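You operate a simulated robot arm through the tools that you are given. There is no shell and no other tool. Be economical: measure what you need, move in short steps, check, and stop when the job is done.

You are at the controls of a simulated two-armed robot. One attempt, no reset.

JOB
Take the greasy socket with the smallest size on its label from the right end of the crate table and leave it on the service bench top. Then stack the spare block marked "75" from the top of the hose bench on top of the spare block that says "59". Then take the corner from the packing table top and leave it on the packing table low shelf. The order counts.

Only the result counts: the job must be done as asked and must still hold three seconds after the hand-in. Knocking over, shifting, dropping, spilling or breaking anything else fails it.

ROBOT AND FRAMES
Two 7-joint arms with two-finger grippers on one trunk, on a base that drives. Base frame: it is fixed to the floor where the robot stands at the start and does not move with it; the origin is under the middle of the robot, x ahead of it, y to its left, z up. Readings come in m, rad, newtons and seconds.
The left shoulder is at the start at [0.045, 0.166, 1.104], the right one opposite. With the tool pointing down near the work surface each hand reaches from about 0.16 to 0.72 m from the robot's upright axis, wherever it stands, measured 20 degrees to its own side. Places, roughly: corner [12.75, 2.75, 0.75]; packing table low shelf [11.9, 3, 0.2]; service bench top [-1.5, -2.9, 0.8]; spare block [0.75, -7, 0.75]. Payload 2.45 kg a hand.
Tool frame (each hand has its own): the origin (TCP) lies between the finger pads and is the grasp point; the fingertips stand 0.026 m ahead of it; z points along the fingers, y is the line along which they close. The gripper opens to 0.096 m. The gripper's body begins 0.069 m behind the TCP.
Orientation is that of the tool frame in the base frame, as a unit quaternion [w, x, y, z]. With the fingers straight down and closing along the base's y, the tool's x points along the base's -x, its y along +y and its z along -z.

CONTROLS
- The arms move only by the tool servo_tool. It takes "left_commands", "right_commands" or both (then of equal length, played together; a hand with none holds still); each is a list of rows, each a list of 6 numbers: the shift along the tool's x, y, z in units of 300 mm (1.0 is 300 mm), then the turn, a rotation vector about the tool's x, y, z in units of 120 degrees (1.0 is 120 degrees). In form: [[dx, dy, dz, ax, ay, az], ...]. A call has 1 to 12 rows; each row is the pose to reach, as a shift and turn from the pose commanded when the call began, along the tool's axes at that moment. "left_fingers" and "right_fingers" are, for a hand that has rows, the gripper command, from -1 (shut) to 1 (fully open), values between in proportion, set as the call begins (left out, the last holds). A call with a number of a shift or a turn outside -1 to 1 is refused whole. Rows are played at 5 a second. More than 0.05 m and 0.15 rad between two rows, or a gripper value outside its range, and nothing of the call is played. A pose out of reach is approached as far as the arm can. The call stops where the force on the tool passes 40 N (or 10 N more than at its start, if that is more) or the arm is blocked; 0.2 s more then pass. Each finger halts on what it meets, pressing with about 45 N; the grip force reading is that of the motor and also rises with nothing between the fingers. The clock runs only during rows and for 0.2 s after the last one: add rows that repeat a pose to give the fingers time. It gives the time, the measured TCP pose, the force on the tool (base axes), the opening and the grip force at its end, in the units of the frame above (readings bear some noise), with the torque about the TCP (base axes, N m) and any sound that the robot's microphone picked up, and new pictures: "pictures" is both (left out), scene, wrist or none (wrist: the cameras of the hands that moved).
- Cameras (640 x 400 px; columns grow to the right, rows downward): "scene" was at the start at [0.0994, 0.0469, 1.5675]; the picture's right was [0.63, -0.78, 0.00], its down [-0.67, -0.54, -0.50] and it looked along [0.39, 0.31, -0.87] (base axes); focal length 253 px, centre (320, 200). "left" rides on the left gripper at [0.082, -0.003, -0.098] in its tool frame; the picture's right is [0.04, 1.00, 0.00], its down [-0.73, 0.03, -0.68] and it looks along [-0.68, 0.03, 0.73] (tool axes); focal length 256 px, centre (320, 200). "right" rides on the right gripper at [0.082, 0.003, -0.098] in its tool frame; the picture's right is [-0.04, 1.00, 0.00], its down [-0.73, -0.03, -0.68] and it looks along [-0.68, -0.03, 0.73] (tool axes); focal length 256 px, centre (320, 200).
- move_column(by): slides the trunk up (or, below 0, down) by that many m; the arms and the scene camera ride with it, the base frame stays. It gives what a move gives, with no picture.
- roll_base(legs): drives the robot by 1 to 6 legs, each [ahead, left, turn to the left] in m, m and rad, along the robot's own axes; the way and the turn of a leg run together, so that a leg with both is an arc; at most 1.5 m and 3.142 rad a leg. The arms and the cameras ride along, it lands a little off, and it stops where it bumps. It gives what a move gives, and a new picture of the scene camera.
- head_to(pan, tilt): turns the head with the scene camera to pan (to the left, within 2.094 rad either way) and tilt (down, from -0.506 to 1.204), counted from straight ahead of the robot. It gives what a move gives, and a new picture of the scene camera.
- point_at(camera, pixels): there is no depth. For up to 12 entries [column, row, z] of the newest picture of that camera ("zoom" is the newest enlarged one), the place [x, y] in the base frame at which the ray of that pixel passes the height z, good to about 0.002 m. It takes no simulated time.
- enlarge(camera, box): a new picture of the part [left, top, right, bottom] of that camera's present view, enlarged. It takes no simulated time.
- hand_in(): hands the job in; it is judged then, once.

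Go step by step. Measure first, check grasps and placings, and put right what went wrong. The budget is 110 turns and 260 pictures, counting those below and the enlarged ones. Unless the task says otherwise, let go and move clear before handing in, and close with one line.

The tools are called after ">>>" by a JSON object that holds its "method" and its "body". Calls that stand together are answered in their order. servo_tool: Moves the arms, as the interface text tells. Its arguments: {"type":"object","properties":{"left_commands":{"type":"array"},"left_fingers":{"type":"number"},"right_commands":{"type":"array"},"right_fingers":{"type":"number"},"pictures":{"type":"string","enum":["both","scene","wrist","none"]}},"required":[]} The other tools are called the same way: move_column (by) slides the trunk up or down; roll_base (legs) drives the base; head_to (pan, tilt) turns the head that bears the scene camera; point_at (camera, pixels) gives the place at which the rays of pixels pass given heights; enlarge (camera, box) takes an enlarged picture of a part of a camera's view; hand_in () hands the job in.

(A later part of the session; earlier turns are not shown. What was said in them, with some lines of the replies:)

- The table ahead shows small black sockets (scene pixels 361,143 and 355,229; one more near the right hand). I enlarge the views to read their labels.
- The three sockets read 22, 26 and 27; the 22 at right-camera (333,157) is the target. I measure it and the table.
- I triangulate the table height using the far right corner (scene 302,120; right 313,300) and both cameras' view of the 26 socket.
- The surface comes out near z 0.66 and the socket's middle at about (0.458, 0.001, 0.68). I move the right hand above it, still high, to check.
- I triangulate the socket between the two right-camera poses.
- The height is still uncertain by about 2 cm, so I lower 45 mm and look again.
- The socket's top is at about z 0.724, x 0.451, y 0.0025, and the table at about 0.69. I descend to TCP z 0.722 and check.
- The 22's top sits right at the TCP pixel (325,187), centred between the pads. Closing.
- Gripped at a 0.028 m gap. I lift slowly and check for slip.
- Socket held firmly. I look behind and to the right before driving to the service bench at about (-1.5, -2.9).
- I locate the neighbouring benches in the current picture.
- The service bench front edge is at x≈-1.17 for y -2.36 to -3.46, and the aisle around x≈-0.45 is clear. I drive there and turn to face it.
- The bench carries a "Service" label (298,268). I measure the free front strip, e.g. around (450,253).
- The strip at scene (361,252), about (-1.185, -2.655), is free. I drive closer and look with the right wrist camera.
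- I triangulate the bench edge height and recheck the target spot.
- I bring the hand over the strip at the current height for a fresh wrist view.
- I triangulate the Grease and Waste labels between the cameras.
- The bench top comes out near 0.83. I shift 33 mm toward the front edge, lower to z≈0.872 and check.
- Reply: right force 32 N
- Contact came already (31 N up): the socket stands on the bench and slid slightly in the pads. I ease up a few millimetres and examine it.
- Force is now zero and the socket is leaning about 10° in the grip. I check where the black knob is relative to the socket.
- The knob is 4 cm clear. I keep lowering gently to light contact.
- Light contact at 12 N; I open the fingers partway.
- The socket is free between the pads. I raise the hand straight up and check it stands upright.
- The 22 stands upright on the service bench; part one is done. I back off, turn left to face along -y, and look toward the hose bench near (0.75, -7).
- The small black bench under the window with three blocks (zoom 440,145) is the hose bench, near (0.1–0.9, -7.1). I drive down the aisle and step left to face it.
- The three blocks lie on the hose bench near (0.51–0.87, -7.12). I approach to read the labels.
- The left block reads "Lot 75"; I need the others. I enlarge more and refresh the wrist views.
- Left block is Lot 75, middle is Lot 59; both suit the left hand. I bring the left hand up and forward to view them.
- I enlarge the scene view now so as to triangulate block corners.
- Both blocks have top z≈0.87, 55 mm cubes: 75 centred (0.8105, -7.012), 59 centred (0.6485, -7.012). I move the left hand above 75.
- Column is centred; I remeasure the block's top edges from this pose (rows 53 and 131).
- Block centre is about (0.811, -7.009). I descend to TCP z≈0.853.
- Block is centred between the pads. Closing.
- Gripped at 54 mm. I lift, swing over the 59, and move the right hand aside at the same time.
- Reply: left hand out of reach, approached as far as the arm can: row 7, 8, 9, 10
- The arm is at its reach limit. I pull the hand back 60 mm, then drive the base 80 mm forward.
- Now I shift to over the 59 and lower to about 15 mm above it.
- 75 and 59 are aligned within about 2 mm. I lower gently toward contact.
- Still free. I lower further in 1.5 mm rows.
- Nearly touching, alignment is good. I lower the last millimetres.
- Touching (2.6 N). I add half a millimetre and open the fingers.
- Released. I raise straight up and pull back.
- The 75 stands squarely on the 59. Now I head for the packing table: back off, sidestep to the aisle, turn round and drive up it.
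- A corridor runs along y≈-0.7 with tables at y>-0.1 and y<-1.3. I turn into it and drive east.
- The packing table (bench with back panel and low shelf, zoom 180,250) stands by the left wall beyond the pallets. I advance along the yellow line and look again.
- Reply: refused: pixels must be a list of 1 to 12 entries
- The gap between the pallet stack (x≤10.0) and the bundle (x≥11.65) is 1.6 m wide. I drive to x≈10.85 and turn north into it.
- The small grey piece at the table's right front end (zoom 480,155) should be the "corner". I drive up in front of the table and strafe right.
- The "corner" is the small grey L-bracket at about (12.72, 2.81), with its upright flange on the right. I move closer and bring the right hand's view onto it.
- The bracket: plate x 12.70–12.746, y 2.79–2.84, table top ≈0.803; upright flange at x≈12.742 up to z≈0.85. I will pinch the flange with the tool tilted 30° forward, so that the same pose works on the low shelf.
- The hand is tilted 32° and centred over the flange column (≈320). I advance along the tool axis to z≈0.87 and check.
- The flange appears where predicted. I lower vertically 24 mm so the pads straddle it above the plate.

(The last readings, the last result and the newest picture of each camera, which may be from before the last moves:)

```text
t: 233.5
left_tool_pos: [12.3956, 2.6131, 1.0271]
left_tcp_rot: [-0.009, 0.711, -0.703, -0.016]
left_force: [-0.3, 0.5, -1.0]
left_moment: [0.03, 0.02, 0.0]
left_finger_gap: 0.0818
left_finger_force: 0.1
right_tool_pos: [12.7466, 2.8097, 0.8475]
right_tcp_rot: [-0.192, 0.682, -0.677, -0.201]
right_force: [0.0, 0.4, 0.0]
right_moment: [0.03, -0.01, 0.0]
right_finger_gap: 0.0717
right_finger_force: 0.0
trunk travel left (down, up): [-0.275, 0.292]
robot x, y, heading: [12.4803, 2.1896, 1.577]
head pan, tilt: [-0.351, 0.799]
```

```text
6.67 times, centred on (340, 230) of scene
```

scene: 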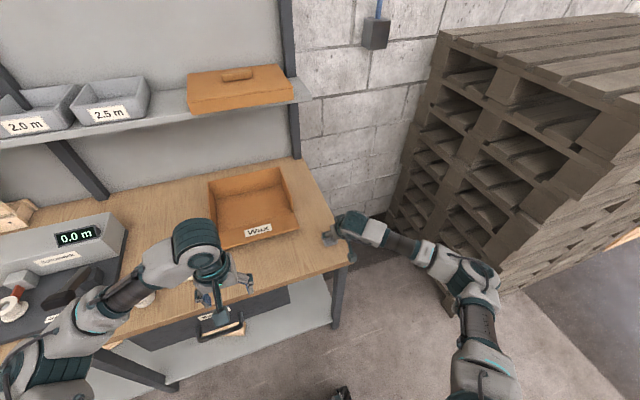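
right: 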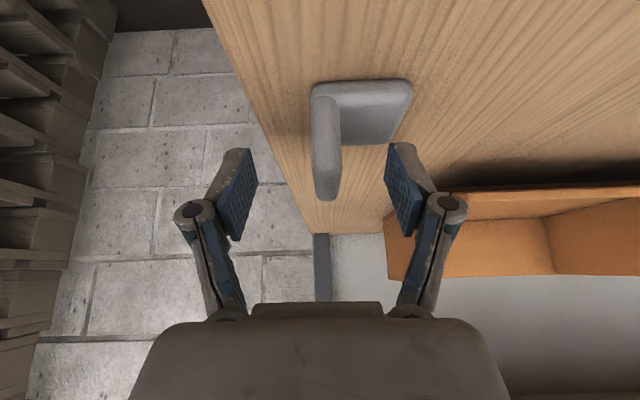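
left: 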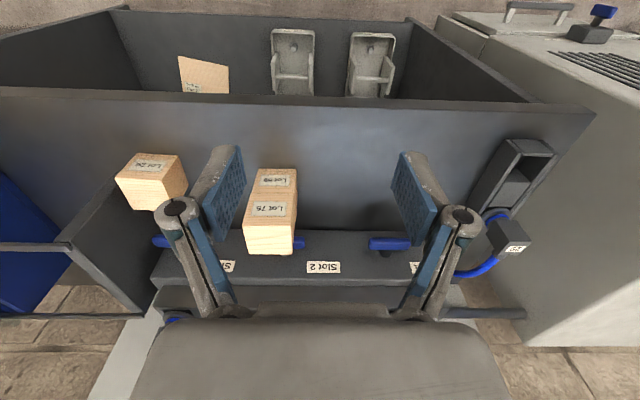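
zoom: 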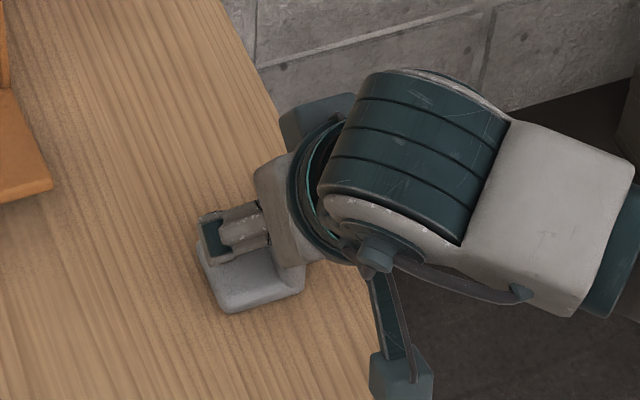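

Pads (tips at rows 150–240) overlap the flange (rows 140–200). Closing.

>>> {"method": "servo_tool", "body": {"right_commands": [[0, 0.004, 0, 0, 0, 0], [0, 0.004, 0, 0, 0, 0], [0, 0.004, 0, 0, 0, 0], [0, 0.004, 0, 0, 0, 0], [0, 0.004, 0, 0, 0, 0]], "right_fingers": -1, "pictures": "wrist"}}

```text
t: 234.7
left_tool_pos: [12.3985, 2.6142, 1.027]
left_tcp_rot: [-0.008, 0.711, -0.703, -0.017]
left_force: [0.5, 0.1, -0.1]
left_moment: [0.03, 0.01, 0.0]
left_finger_gap: 0.0818
left_finger_force: 0.0
right_tool_pos: [12.747, 2.8093, 0.8477]
right_tcp_rot: [-0.192, 0.681, -0.677, -0.201]
right_force: [0.3, 0.5, 1.1]
right_moment: [0.05, -0.06, -0.03]
right_finger_gap: 0.0129
right_finger_force: 39.5
trunk travel left (down, up): [-0.275, 0.292]
robot x, y, heading: [12.4796, 2.1879, 1.581]
head pan, tilt: [-0.351, 0.799]
```

right: 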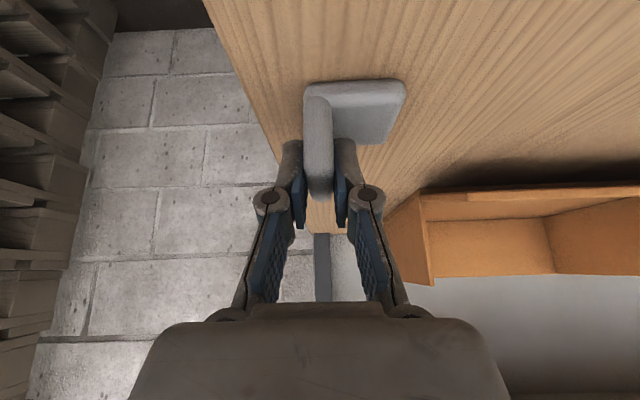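

Gripped at 13 mm. I lift straight up 100 mm and check.

>>> {"method": "servo_tool", "body": {"right_commands": [[-0.018, 0.004, -0.028, 0, 0, 0], [-0.06, 0.004, -0.09, 0, 0, 0], [-0.12, 0.004, -0.19, 0, 0, 0], [-0.177, 0.004, -0.283, 0, 0, 0], [-0.177, 0.004, -0.283, 0, 0, 0]], "pictures": "both"}}

>>> {"method": "enlarge", "body": {"camera": "right", "box": [240, 60, 420, 240]}}

```text
t: 235.9
left_tool_pos: [12.3978, 2.6144, 1.0265]
left_tcp_rot: [-0.009, 0.711, -0.703, -0.017]
left_force: [-0.2, 0.0, -0.5]
left_moment: [0.0, -0.02, 0.01]
left_finger_gap: 0.0818
left_finger_force: 0.0
right_tool_pos: [12.7453, 2.8097, 0.9472]
right_tcp_rot: [-0.192, 0.682, -0.677, -0.2]
right_force: [-1.6, 0.2, -0.7]
right_moment: [-0.02, -0.05, 0.01]
right_finger_gap: 0.0127
right_finger_force: 39.7
trunk travel left (down, up): [-0.275, 0.292]
robot x, y, heading: [12.4813, 2.19, 1.575]
head pan, tilt: [-0.351, 0.799]
```

scene: 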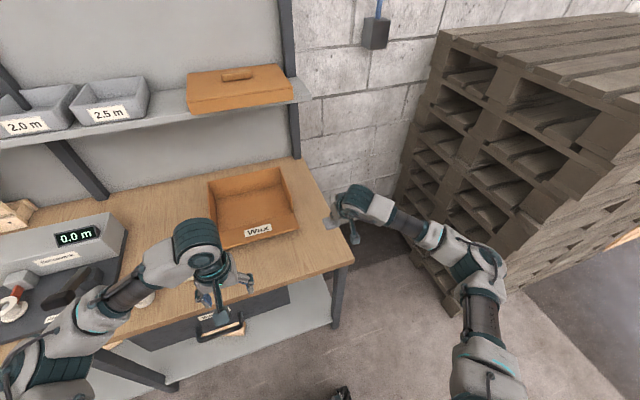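
right: 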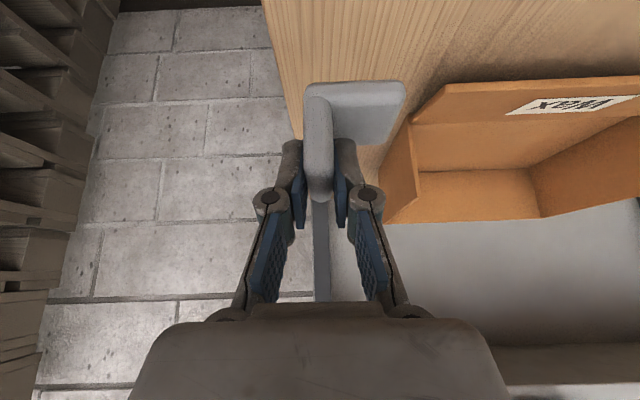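

```text
2.22 times, centred on (330, 150) of right
```

zoom: 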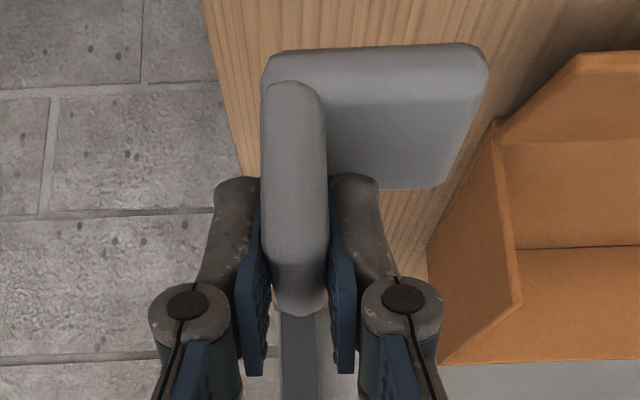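

Held well. I draw both hands back, then back the base off 0.2 m and lower the trunk.

>>> {"method": "servo_tool", "body": {"right_commands": [[0.1, 0, -0.063, 0, 0, 0], [0.2, 0, -0.125, 0, 0, 0], [0.311, 0, -0.194, 0, 0, 0], [0.311, 0, -0.194, 0, 0, 0]], "left_commands": [[0.13, 0, 0, 0, 0, 0], [0.26, 0, 0, 0, 0, 0], [0.4, 0, 0, 0, 0, 0], [0.4, 0, 0, 0, 0, 0]], "pictures": "none"}}

>>> {"method": "roll_base", "body": {"legs": [[-0.2, 0, 0]]}}

>>> {"method": "move_column", "body": {"by": -0.27}}

>>> {"method": "head_to", "body": {"pan": -0.3, "tilt": 0.7}}

```text
t: 236.9
left_tool_pos: [12.3978, 2.4948, 1.0208]
left_tcp_rot: [-0.007, 0.711, -0.703, -0.016]
left_force: [1.0, 0.5, -0.1]
left_moment: [-0.04, -0.01, 0.0]
left_finger_gap: 0.0817
left_finger_force: 0.1
right_tool_pos: [12.746, 2.6998, 0.9454]
right_tcp_rot: [-0.191, 0.682, -0.677, -0.2]
right_force: [0.6, -0.7, -0.9]
right_moment: [-0.02, 0.0, 0.02]
right_finger_gap: 0.0127
right_finger_force: 39.4
trunk travel left (down, up): [-0.275, 0.292]
robot x, y, heading: [12.4849, 2.1876, 1.581]
head pan, tilt: [-0.351, 0.799]
```

```text
t: 238.5
left_tool_pos: [12.4003, 2.2955, 1.0214]
left_tcp_rot: [-0.009, 0.71, -0.704, -0.017]
left_force: [1.2, -0.7, -0.1]
left_moment: [0.04, 0.01, 0.02]
left_finger_gap: 0.0816
left_finger_force: 0.0
right_tool_pos: [12.749, 2.4998, 0.947]
right_tcp_rot: [-0.192, 0.681, -0.678, -0.201]
right_force: [0.5, -0.1, -1.0]
right_moment: [0.01, 0.0, 0.02]
right_finger_gap: 0.0129
right_finger_force: 39.2
trunk travel left (down, up): [-0.275, 0.292]
robot x, y, heading: [12.4819, 1.9903, 1.58]
head pan, tilt: [-0.351, 0.799]
```

scene: 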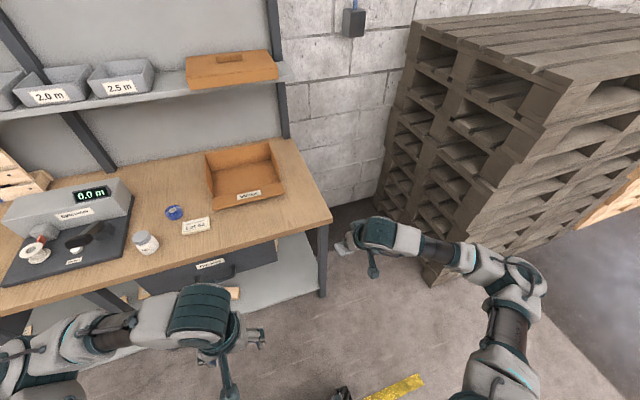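

```text
t: 240.4
left_tool_pos: [12.3976, 2.3021, 0.8166]
left_tcp_rot: [-0.008, 0.716, -0.697, -0.023]
left_force: [-28.0, 136.5, -43.2]
left_moment: [-9.17, -3.01, -3.41]
left_finger_gap: 0.0815
left_finger_force: 0.0
right_tool_pos: [12.748, 2.4954, 0.7405]
right_tcp_rot: [-0.188, 0.683, -0.678, -0.196]
right_force: [0.1, 0.1, 0.0]
right_moment: [-0.01, -0.05, -0.02]
right_finger_gap: 0.0127
right_finger_force: 40.1
trunk travel left (down, up): [-0.072, 0.494]
robot x, y, heading: [12.4866, 1.9854, 1.574]
head pan, tilt: [-0.351, 0.799]
stopped: the force on the tool passed its limit at 107 N (the readings are from after the stop); the commanded pose is now the measured one
```

```text
t: 241.1
left_tool_pos: [12.3978, 2.3008, 0.8169]
left_tcp_rot: [-0.011, 0.716, -0.698, -0.025]
left_force: [-27.2, 138.1, -50.0]
left_moment: [-8.44, -2.94, -3.46]
left_finger_gap: 0.0818
left_finger_force: 0.0
right_tool_pos: [12.7481, 2.492, 0.7403]
right_tcp_rot: [-0.189, 0.682, -0.679, -0.196]
right_force: [-0.2, 0.3, -0.3]
right_moment: [-0.01, -0.04, 0.0]
right_finger_gap: 0.0128
right_finger_force: 39.2
trunk travel left (down, up): [-0.072, 0.494]
robot x, y, heading: [12.4826, 1.9856, 1.577]
head pan, tilt: [-0.3, 0.7]
```

scene: 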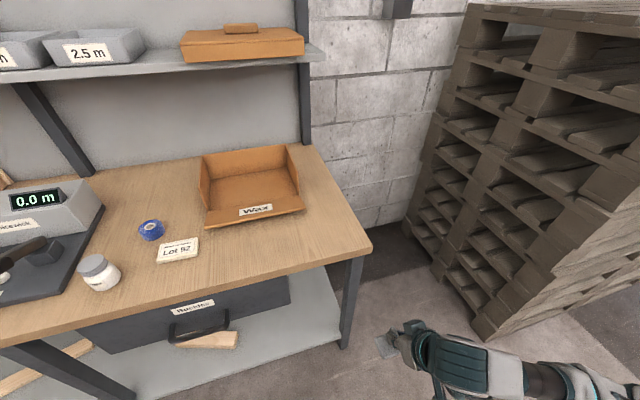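

The left hand (force 138 N) was pressed against the robot's own front as the trunk came down. I move it forward, up and outward to free it.

>>> {"method": "servo_tool", "body": {"left_commands": [[-0.06, 0.0, -0.06, 0, 0, 0], [-0.14, 0.05, -0.14, 0, 0, 0], [-0.24, 0.15, -0.22, 0, 0, 0], [-0.34, 0.25, -0.3, 0, 0, 0], [-0.4, 0.35, -0.36, 0, 0, 0], [-0.4, 0.45, -0.4, 0, 0, 0], [-0.4, 0.45, -0.4, 0, 0, 0]], "pictures": "both"}}

```text
t: 242.7
left_tool_pos: [12.2624, 2.4087, 0.9453]
left_tcp_rot: [-0.007, 0.712, -0.702, -0.017]
left_force: [-0.3, 0.3, -0.6]
left_moment: [0.02, 0.01, 0.01]
left_finger_gap: 0.0816
left_finger_force: 0.1
right_tool_pos: [12.7468, 2.4941, 0.7416]
right_tcp_rot: [-0.187, 0.683, -0.678, -0.196]
right_force: [0.0, -0.7, -1.2]
right_moment: [-0.01, 0.01, -0.01]
right_finger_gap: 0.0128
right_finger_force: 39.9
trunk travel left (down, up): [-0.072, 0.494]
robot x, y, heading: [12.4834, 1.9852, 1.584]
head pan, tilt: [-0.3, 0.7]
```

scene: 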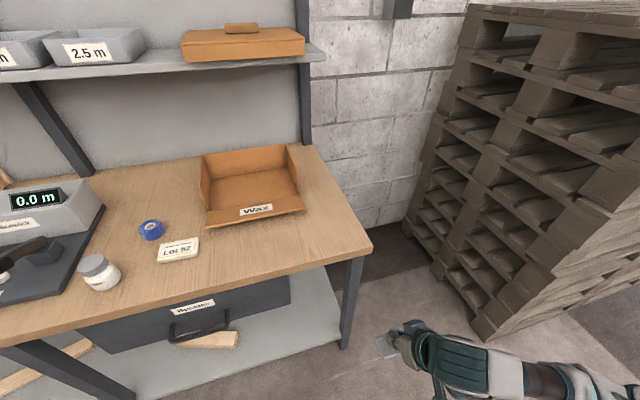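
left: 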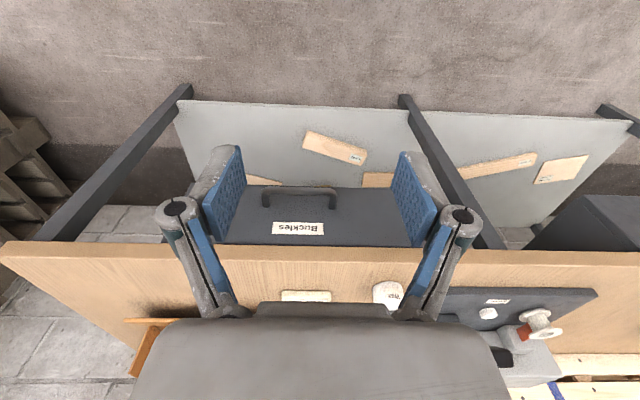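

Free again. I lower the trunk the remaining 0.07 m and measure the shelf from the left view.

>>> {"method": "move_column", "body": {"by": -0.068}}

>>> {"method": "point_at", "body": {"camera": "left", "pixels": [[178, 101, 0.2], [178, 101, 0.25], [305, 135, 0.2], [305, 135, 0.25], [335, 157, 0.2], [250, 140, 0.2], [250, 140, 0.25], [265, 183, 0.2], [40, 238, 0], [185, 88, 0]]}}

>>> {"method": "head_to", "body": {"pan": -0.1, "tilt": 0.95}}

```text
t: 243.7
left_tool_pos: [12.2639, 2.4087, 0.877]
left_tcp_rot: [-0.008, 0.712, -0.702, -0.02]
left_force: [-0.7, 0.4, 0.5]
left_moment: [0.0, -0.02, 0.02]
left_finger_gap: 0.0815
left_finger_force: 0.0
right_tool_pos: [12.7476, 2.4938, 0.6761]
right_tcp_rot: [-0.189, 0.682, -0.678, -0.197]
right_force: [0.0, -0.7, -0.3]
right_moment: [0.01, 0.01, 0.01]
right_finger_gap: 0.0128
right_finger_force: 39.4
trunk travel left (down, up): [-0.004, 0.562]
robot x, y, heading: [12.4799, 1.9949, 1.58]
head pan, tilt: [-0.3, 0.7]
```

```text
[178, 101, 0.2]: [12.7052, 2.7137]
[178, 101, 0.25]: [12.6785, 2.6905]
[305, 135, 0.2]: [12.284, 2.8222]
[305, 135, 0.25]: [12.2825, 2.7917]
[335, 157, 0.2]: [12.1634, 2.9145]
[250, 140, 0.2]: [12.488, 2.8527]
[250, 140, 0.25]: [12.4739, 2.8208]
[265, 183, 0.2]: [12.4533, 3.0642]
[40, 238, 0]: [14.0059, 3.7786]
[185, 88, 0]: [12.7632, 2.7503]
```

```text
t: 244.5
left_tool_pos: [12.2626, 2.4097, 0.8754]
left_tcp_rot: [-0.007, 0.712, -0.702, -0.019]
left_force: [-0.8, 0.2, -0.1]
left_moment: [0.02, 0.0, 0.04]
left_finger_gap: 0.0815
left_finger_force: 0.0
right_tool_pos: [12.7474, 2.4927, 0.6743]
right_tcp_rot: [-0.19, 0.682, -0.678, -0.197]
right_force: [0.5, 0.3, 0.0]
right_moment: [0.0, -0.03, 0.01]
right_finger_gap: 0.0127
right_finger_force: 39.3
trunk travel left (down, up): [-0.004, 0.562]
robot x, y, heading: [12.4827, 1.9912, 1.58]
head pan, tilt: [-0.099, 0.949]
```

scene: 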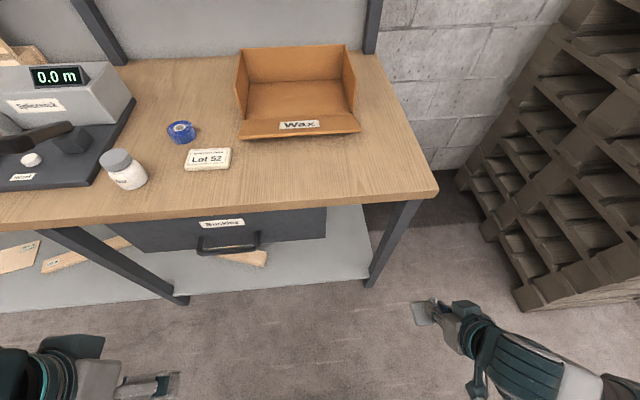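

>>> {"method": "point_at", "body": {"camera": "scene", "pixels": [[335, 255, 0.2], [335, 255, 0.25], [366, 278, 0.2], [366, 278, 0.25], [366, 278, 0.15], [366, 288, 0], [267, 263, 0.2], [250, 290, 0.2], [436, 192, 0.8], [327, 236, 0.5]]}}

>>> {"method": "enlarge", "body": {"camera": "scene", "box": [180, 170, 460, 330]}}

```text
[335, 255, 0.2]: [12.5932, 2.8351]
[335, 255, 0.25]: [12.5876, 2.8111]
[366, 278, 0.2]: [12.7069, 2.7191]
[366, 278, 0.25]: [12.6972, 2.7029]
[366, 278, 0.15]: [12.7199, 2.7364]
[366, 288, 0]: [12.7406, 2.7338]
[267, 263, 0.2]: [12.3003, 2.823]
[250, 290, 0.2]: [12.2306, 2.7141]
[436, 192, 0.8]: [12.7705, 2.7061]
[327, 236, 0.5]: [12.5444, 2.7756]
```

```text
2.29 times, centred on (320, 250) of scene
```

zoom: 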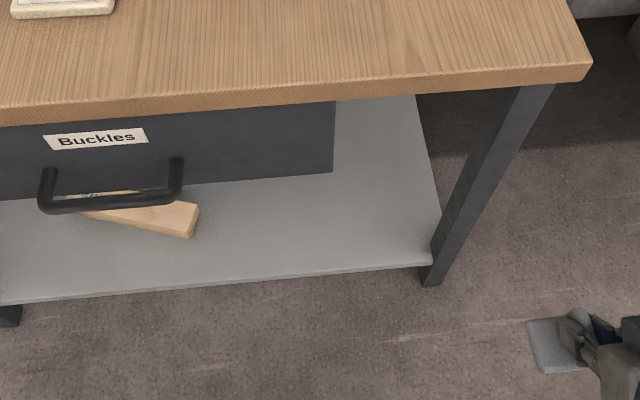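

The shelf front edge is at y≈2.71, z≈0.18–0.2, with a free area around (12.6, 2.8), clear of the leg (12.74) and wood (x<12.3). I lower the right hand in front of the table first.

>>> {"method": "servo_tool", "body": {"right_commands": [[-0.03, 0.05, 0.03, 0, 0, 0], [-0.02, 0.1, 0.12, 0, 0, 0], [0.03, 0.16, 0.24, 0, 0, 0], [0.08, 0.22, 0.36, 0, 0, 0], [0.13, 0.28, 0.48, 0, 0, 0], [0.19, 0.34, 0.6, 0, 0, 0], [0.25, 0.4, 0.7, 0, 0, 0], [0.3, 0.457, 0.795, 0, 0, 0], [0.3, 0.457, 0.795, 0, 0, 0]], "pictures": "both"}}

```text
t: 246.5
left_tool_pos: [12.2635, 2.4093, 0.876]
left_tcp_rot: [-0.008, 0.712, -0.702, -0.019]
left_force: [-0.3, -0.1, -0.9]
left_moment: [-0.04, 0.03, -0.01]
left_finger_gap: 0.0819
left_finger_force: 0.0
right_tool_pos: [12.6068, 2.5399, 0.4234]
right_tcp_rot: [-0.189, 0.683, -0.678, -0.196]
right_force: [-0.5, -0.3, 0.3]
right_moment: [0.02, -0.01, 0.01]
right_finger_gap: 0.0131
right_finger_force: 39.1
trunk travel left (down, up): [-0.004, 0.562]
robot x, y, heading: [12.4812, 1.988, 1.576]
head pan, tilt: [-0.099, 0.949]
```

scene: 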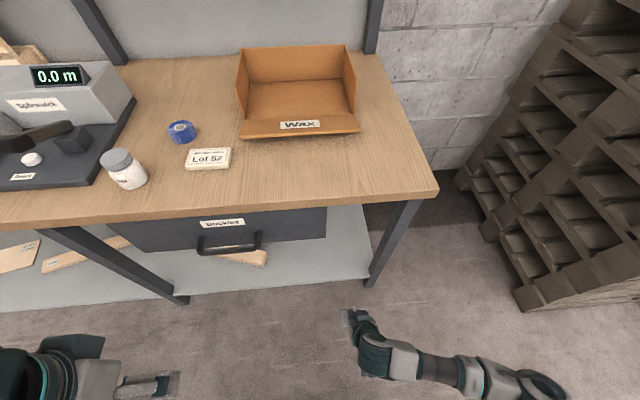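
right: 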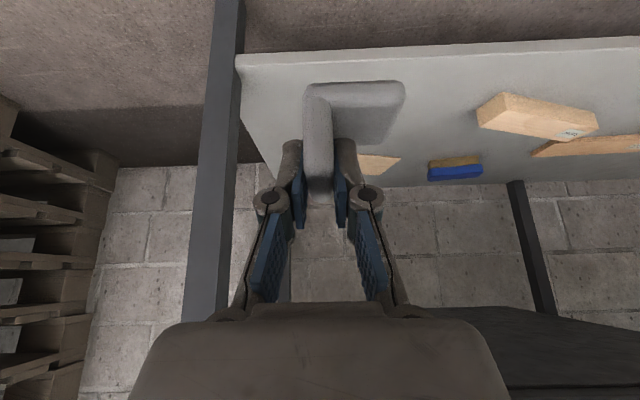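

Clear view of the shelf from the wrist. I check the shelf height from this pose, and lower another 120 mm.

>>> {"method": "point_at", "body": {"camera": "right", "pixels": [[238, 60, 0.15], [238, 60, 0.2], [238, 60, 0.25], [360, 170, 0.2], [480, 115, 0.2]]}}

>>> {"method": "servo_tool", "body": {"right_commands": [[0.05, 0, 0.08, 0, 0, 0], [0.106, 0, 0.17, 0, 0, 0], [0.16, 0, 0.255, 0, 0, 0], [0.212, 0, 0.339, 0, 0, 0], [0.212, 0, 0.339, 0, 0, 0]], "pictures": "both"}}

```text
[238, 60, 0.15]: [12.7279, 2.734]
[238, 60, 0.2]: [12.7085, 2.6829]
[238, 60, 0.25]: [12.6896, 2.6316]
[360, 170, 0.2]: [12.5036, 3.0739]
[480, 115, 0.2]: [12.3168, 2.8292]
```

```text
t: 247.7
left_tool_pos: [12.262, 2.4095, 0.874]
left_tcp_rot: [-0.007, 0.712, -0.702, -0.018]
left_force: [0.0, -0.2, 0.1]
left_moment: [0.01, 0.0, -0.01]
left_finger_gap: 0.0817
left_finger_force: 0.0
right_tool_pos: [12.6065, 2.5411, 0.3036]
right_tcp_rot: [-0.189, 0.683, -0.678, -0.197]
right_force: [-0.5, -0.1, -0.5]
right_moment: [0.0, 0.02, 0.02]
right_finger_gap: 0.0126
right_finger_force: 40.0
trunk travel left (down, up): [-0.004, 0.562]
robot x, y, heading: [12.4835, 1.9921, 1.579]
head pan, tilt: [-0.099, 0.949]
```

scene: 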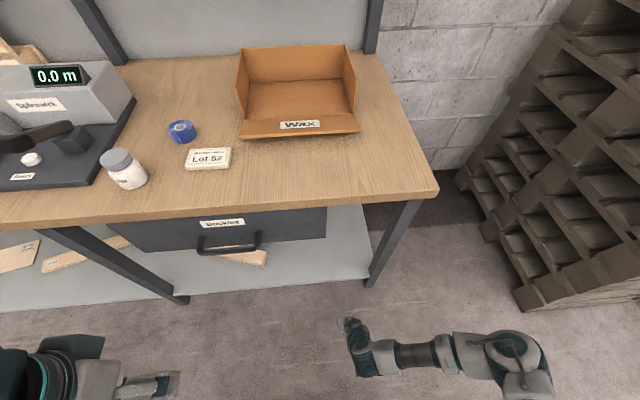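
right: 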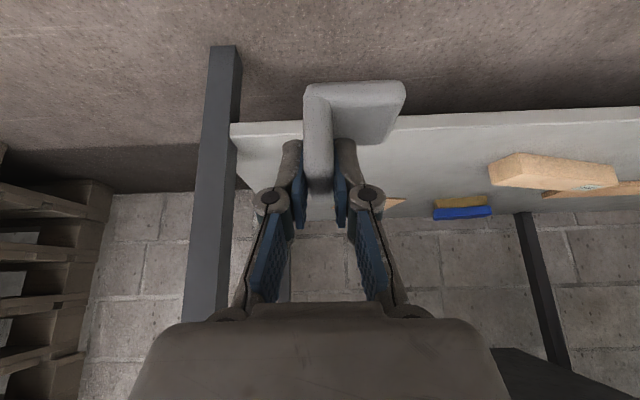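

>>> {"method": "point_at", "body": {"camera": "right", "pixels": [[231, 126, 0.1], [231, 126, 0.15], [231, 126, 0.2]]}}

>>> {"method": "roll_base", "body": {"legs": [[0.17, 0, 0]]}}

```text
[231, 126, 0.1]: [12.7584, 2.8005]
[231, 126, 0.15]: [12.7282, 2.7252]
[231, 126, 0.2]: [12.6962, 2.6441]
```

```text
t: 249.2
left_tool_pos: [12.261, 2.58, 0.8746]
left_tcp_rot: [-0.006, 0.712, -0.702, -0.018]
left_force: [-0.6, 0.5, 0.4]
left_moment: [-0.02, -0.01, 0.01]
left_finger_gap: 0.0814
left_finger_force: 0.1
right_tool_pos: [12.6057, 2.7096, 0.3034]
right_tcp_rot: [-0.188, 0.683, -0.678, -0.195]
right_force: [-0.4, 0.5, 0.7]
right_moment: [0.0, 0.02, 0.0]
right_finger_gap: 0.0132
right_finger_force: 39.2
trunk travel left (down, up): [-0.004, 0.562]
robot x, y, heading: [12.4803, 2.1592, 1.576]
head pan, tilt: [-0.099, 0.949]
```

scene: 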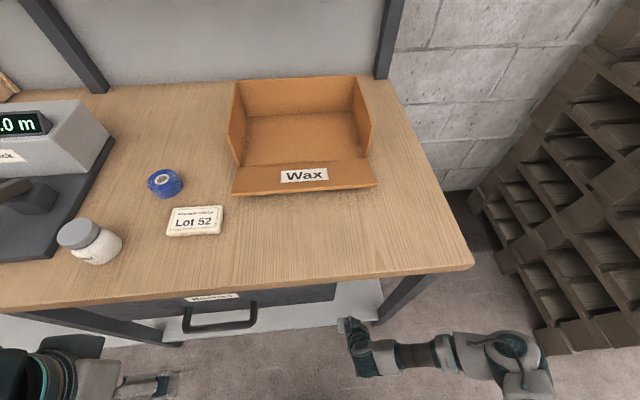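

Shelf height refines to about 0.15, front edge y≈2.73. I move 110 mm forward over the shelf, then lower to z≈0.23.

>>> {"method": "servo_tool", "body": {"right_commands": [[-0.1, 0, 0.063, 0, 0, 0], [-0.2, 0, 0.125, 0, 0, 0], [-0.311, 0, 0.194, 0, 0, 0], [-0.26, 0, 0.28, 0, 0, 0], [-0.21, 0, 0.36, 0, 0, 0], [-0.185, 0, 0.396, 0, 0, 0], [-0.185, 0, 0.396, 0, 0, 0]], "pictures": "both"}}

>>> {"method": "enlarge", "body": {"camera": "right", "box": [220, 40, 460, 240]}}

```text
t: 250.8
left_tool_pos: [12.2602, 2.5742, 0.8782]
left_tcp_rot: [-0.011, 0.712, -0.702, -0.021]
left_force: [0.9, 0.4, 0.5]
left_moment: [0.01, 0.0, -0.02]
left_finger_gap: 0.0816
left_finger_force: 0.0
right_tool_pos: [12.6023, 2.8185, 0.2367]
right_tcp_rot: [-0.192, 0.682, -0.677, -0.197]
right_force: [-0.1, -0.1, -0.4]
right_moment: [-0.01, 0.01, -0.01]
right_finger_gap: 0.0129
right_finger_force: 39.7
trunk travel left (down, up): [-0.004, 0.562]
robot x, y, heading: [12.4824, 2.16, 1.576]
head pan, tilt: [-0.099, 0.949]
```

scene: 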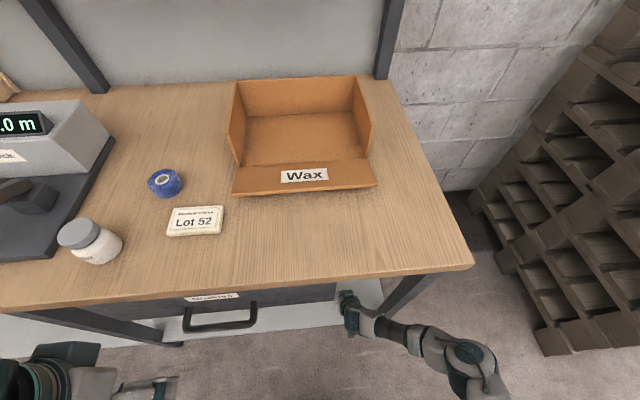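
right: 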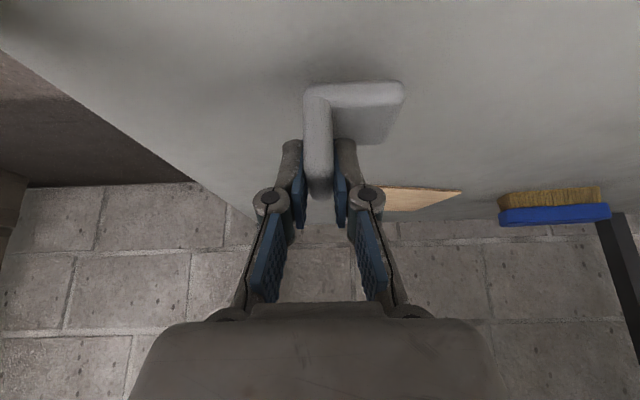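

```text
2.00 times, centred on (340, 140) of right
```

zoom: 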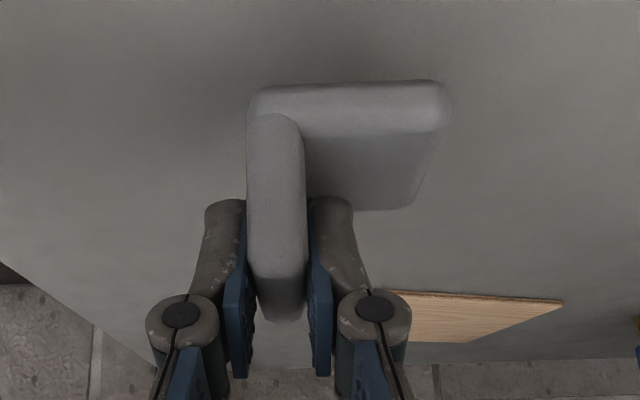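

The bracket hangs over the free shelf. I lower slowly with contact watch.

>>> {"method": "servo_tool", "body": {"right_commands": [[0.009, 0, 0.014, 0, 0, 0], [0.018, 0, 0.028, 0, 0, 0], [0.027, 0, 0.042, 0, 0, 0], [0.036, 0, 0.056, 0, 0, 0], [0.036, 0, 0.056, 0, 0, 0]], "pictures": "none"}}

```text
t: 252.0
left_tool_pos: [12.2601, 2.5741, 0.8767]
left_tcp_rot: [-0.009, 0.712, -0.702, -0.02]
left_force: [-0.1, 0.3, 0.3]
left_moment: [-0.04, -0.01, -0.02]
left_finger_gap: 0.0816
left_finger_force: 0.1
right_tool_pos: [12.6032, 2.8195, 0.2163]
right_tcp_rot: [-0.191, 0.682, -0.678, -0.198]
right_force: [0.9, 0.2, -1.1]
right_moment: [0.0, 0.01, 0.02]
right_finger_gap: 0.0128
right_finger_force: 39.5
trunk travel left (down, up): [-0.004, 0.562]
robot x, y, heading: [12.4816, 2.1601, 1.58]
head pan, tilt: [-0.099, 0.949]
```

>>> {"method": "servo_tool", "body": {"right_commands": [[0.005, 0, 0.008, 0, 0, 0], [0.01, 0, 0.016, 0, 0, 0], [0.015, 0, 0.024, 0, 0, 0], [0.02, 0, 0.032, 0, 0, 0], [0.02, 0, 0.032, 0, 0, 0]], "pictures": "wrist"}}

>>> {"method": "enlarge", "body": {"camera": "right", "box": [220, 40, 460, 240]}}

```text
t: 253.2
left_tool_pos: [12.2593, 2.5733, 0.8799]
left_tcp_rot: [-0.01, 0.712, -0.702, -0.02]
left_force: [1.1, 0.4, -0.1]
left_moment: [0.01, 0.02, 0.0]
left_finger_gap: 0.0813
left_finger_force: 0.1
right_tool_pos: [12.6026, 2.8204, 0.2081]
right_tcp_rot: [-0.193, 0.681, -0.677, -0.199]
right_force: [1.5, -2.1, 20.6]
right_moment: [0.13, -0.04, -0.03]
right_finger_gap: 0.0129
right_finger_force: 39.1
trunk travel left (down, up): [-0.004, 0.562]
robot x, y, heading: [12.4818, 2.1646, 1.578]
head pan, tilt: [-0.099, 0.949]
```

right: 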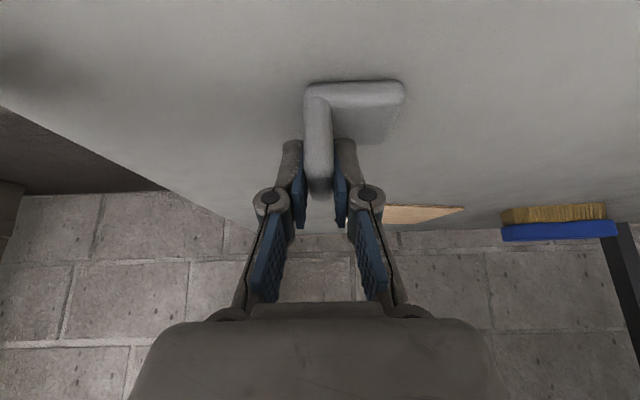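

```text
2.00 times, centred on (340, 140) of right
```

zoom: 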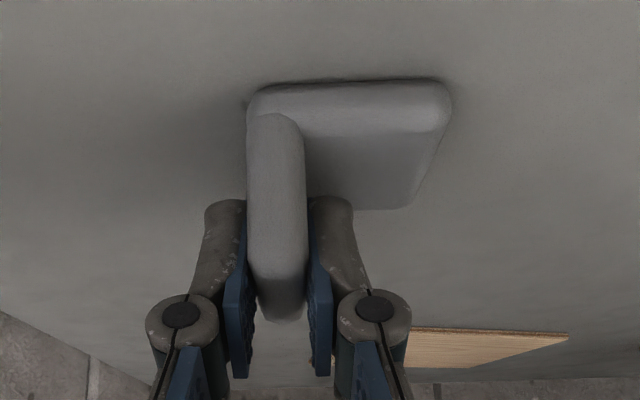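

Contact at 20 N: it rests on the shelf. I ease off 1 mm and open slightly.

>>> {"method": "servo_tool", "body": {"right_commands": [[-0.002, 0, -0.004, 0, 0, 0], [-0.003, 0, -0.005, 0, 0, 0], [-0.003, 0, -0.005, 0, 0, 0]], "pictures": "none"}}

>>> {"method": "servo_tool", "body": {"right_commands": [[0, 0, 0, 0, 0, 0], [0, 0, 0, 0, 0, 0], [0, 0, 0, 0, 0, 0]], "right_fingers": -0.1, "pictures": "wrist"}}

```text
t: 254.0
left_tool_pos: [12.2591, 2.574, 0.8788]
left_tcp_rot: [-0.01, 0.712, -0.702, -0.02]
left_force: [-0.6, 0.4, 0.9]
left_moment: [-0.01, -0.01, 0.0]
left_finger_gap: 0.0816
left_finger_force: 0.2
right_tool_pos: [12.602, 2.8183, 0.208]
right_tcp_rot: [-0.192, 0.682, -0.678, -0.198]
right_force: [-0.4, 5.1, 15.8]
right_moment: [0.53, 0.04, -0.06]
right_finger_gap: 0.0128
right_finger_force: 39.8
trunk travel left (down, up): [-0.004, 0.562]
robot x, y, heading: [12.4845, 2.1591, 1.576]
head pan, tilt: [-0.099, 0.949]
```

```text
t: 254.8
left_tool_pos: [12.2598, 2.5753, 0.8782]
left_tcp_rot: [-0.009, 0.711, -0.702, -0.02]
left_force: [-0.2, -0.2, 0.5]
left_moment: [0.0, -0.02, 0.02]
left_finger_gap: 0.0816
left_finger_force: 0.0
right_tool_pos: [12.6039, 2.8182, 0.207]
right_tcp_rot: [-0.191, 0.682, -0.678, -0.198]
right_force: [-0.1, -0.2, 0.3]
right_moment: [0.0, -0.04, -0.01]
right_finger_gap: 0.0431
right_finger_force: 0.0
trunk travel left (down, up): [-0.004, 0.562]
robot x, y, heading: [12.4802, 2.1601, 1.576]
head pan, tilt: [-0.099, 0.949]
```

right: 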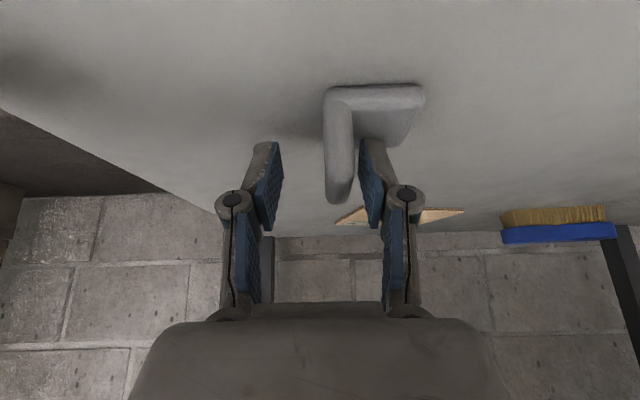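

The bracket stands on the shelf; the right-hand pad is close to the flange, so I centre 10 mm over it, then withdraw upward and back.

>>> {"method": "servo_tool", "body": {"right_commands": [[0, 0.015, 0, 0, 0, 0], [0, 0.03, 0, 0, 0, 0], [-0.02, 0.03, -0.03, 0, 0, 0], [-0.06, 0.03, -0.1, 0, 0, 0], [-0.106, 0.03, -0.17, 0, 0, 0], [0.0, 0.03, -0.236, 0, 0, 0], [0.11, 0.03, -0.305, 0, 0, 0], [0.22, 0.03, -0.375, 0, 0, 0]], "pictures": "wrist"}}

>>> {"method": "enlarge", "body": {"camera": "right", "box": [200, 40, 480, 240]}}

```text
t: 256.6
left_tool_pos: [12.2582, 2.5745, 0.8765]
left_tcp_rot: [-0.009, 0.712, -0.702, -0.019]
left_force: [-0.5, 0.4, -0.5]
left_moment: [0.0, -0.01, -0.01]
left_finger_gap: 0.0818
left_finger_force: 0.2
right_tool_pos: [12.5958, 2.7032, 0.2689]
right_tcp_rot: [-0.192, 0.682, -0.678, -0.198]
right_force: [0.3, -0.2, 0.1]
right_moment: [0.03, 0.02, -0.01]
right_finger_gap: 0.0432
right_finger_force: 0.1
trunk travel left (down, up): [-0.004, 0.562]
robot x, y, heading: [12.481, 2.1621, 1.58]
head pan, tilt: [-0.099, 0.949]
```

right: 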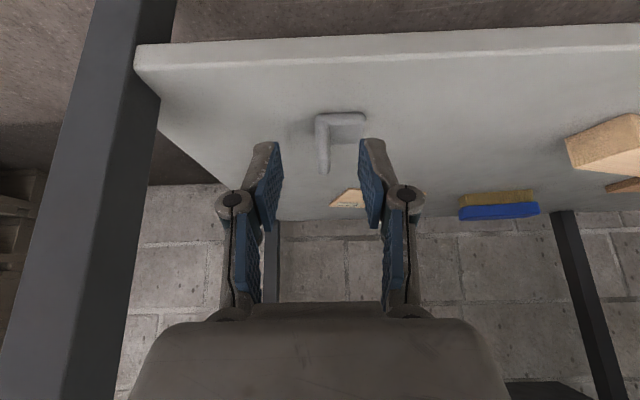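

```text
2.00 times, centred on (340, 140) of right
```

zoom: 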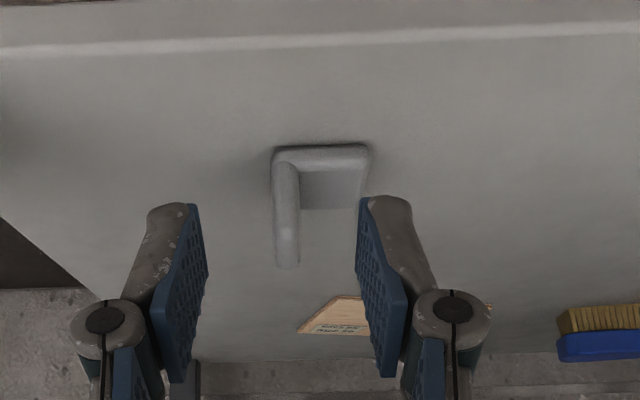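

The corner stands on the packing table's low shelf, well inside the edge and away from the other things. I back the base off to be fully clear.

>>> {"method": "roll_base", "body": {"legs": [[-0.2, 0, 0]]}}

```text
t: 258.2
left_tool_pos: [12.2617, 2.3754, 0.8775]
left_tcp_rot: [-0.009, 0.713, -0.701, -0.019]
left_force: [-0.2, -0.5, -0.1]
left_moment: [0.03, 0.02, -0.03]
left_finger_gap: 0.0815
left_finger_force: 0.0
right_tool_pos: [12.5965, 2.5049, 0.2695]
right_tcp_rot: [-0.191, 0.683, -0.677, -0.198]
right_force: [0.4, -0.7, 0.6]
right_moment: [-0.02, 0.0, -0.02]
right_finger_gap: 0.0433
right_finger_force: 0.1
trunk travel left (down, up): [-0.004, 0.562]
robot x, y, heading: [12.4828, 1.9594, 1.578]
head pan, tilt: [-0.099, 0.949]
```

scene: 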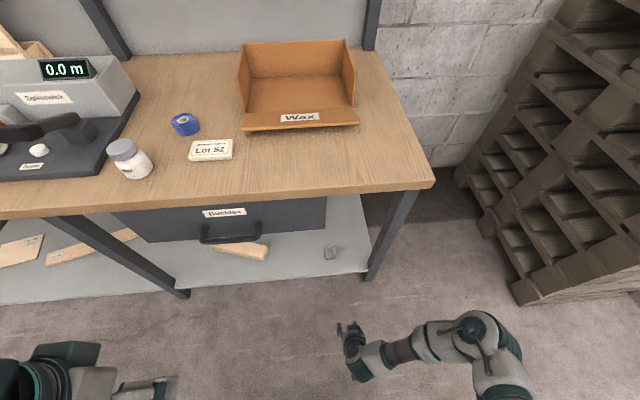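

The corner is visible on the low shelf at (333,253), and both hands are clear. All three parts are done in order, so I hand in.

>>> {"method": "hand_in", "body": {}}

```text
The job is handed in.
```

The job is handed in: the 22 socket is on the service bench top, the "75" block is stacked on the "59", and the corner is on the packing table's low shelf, done in that order.
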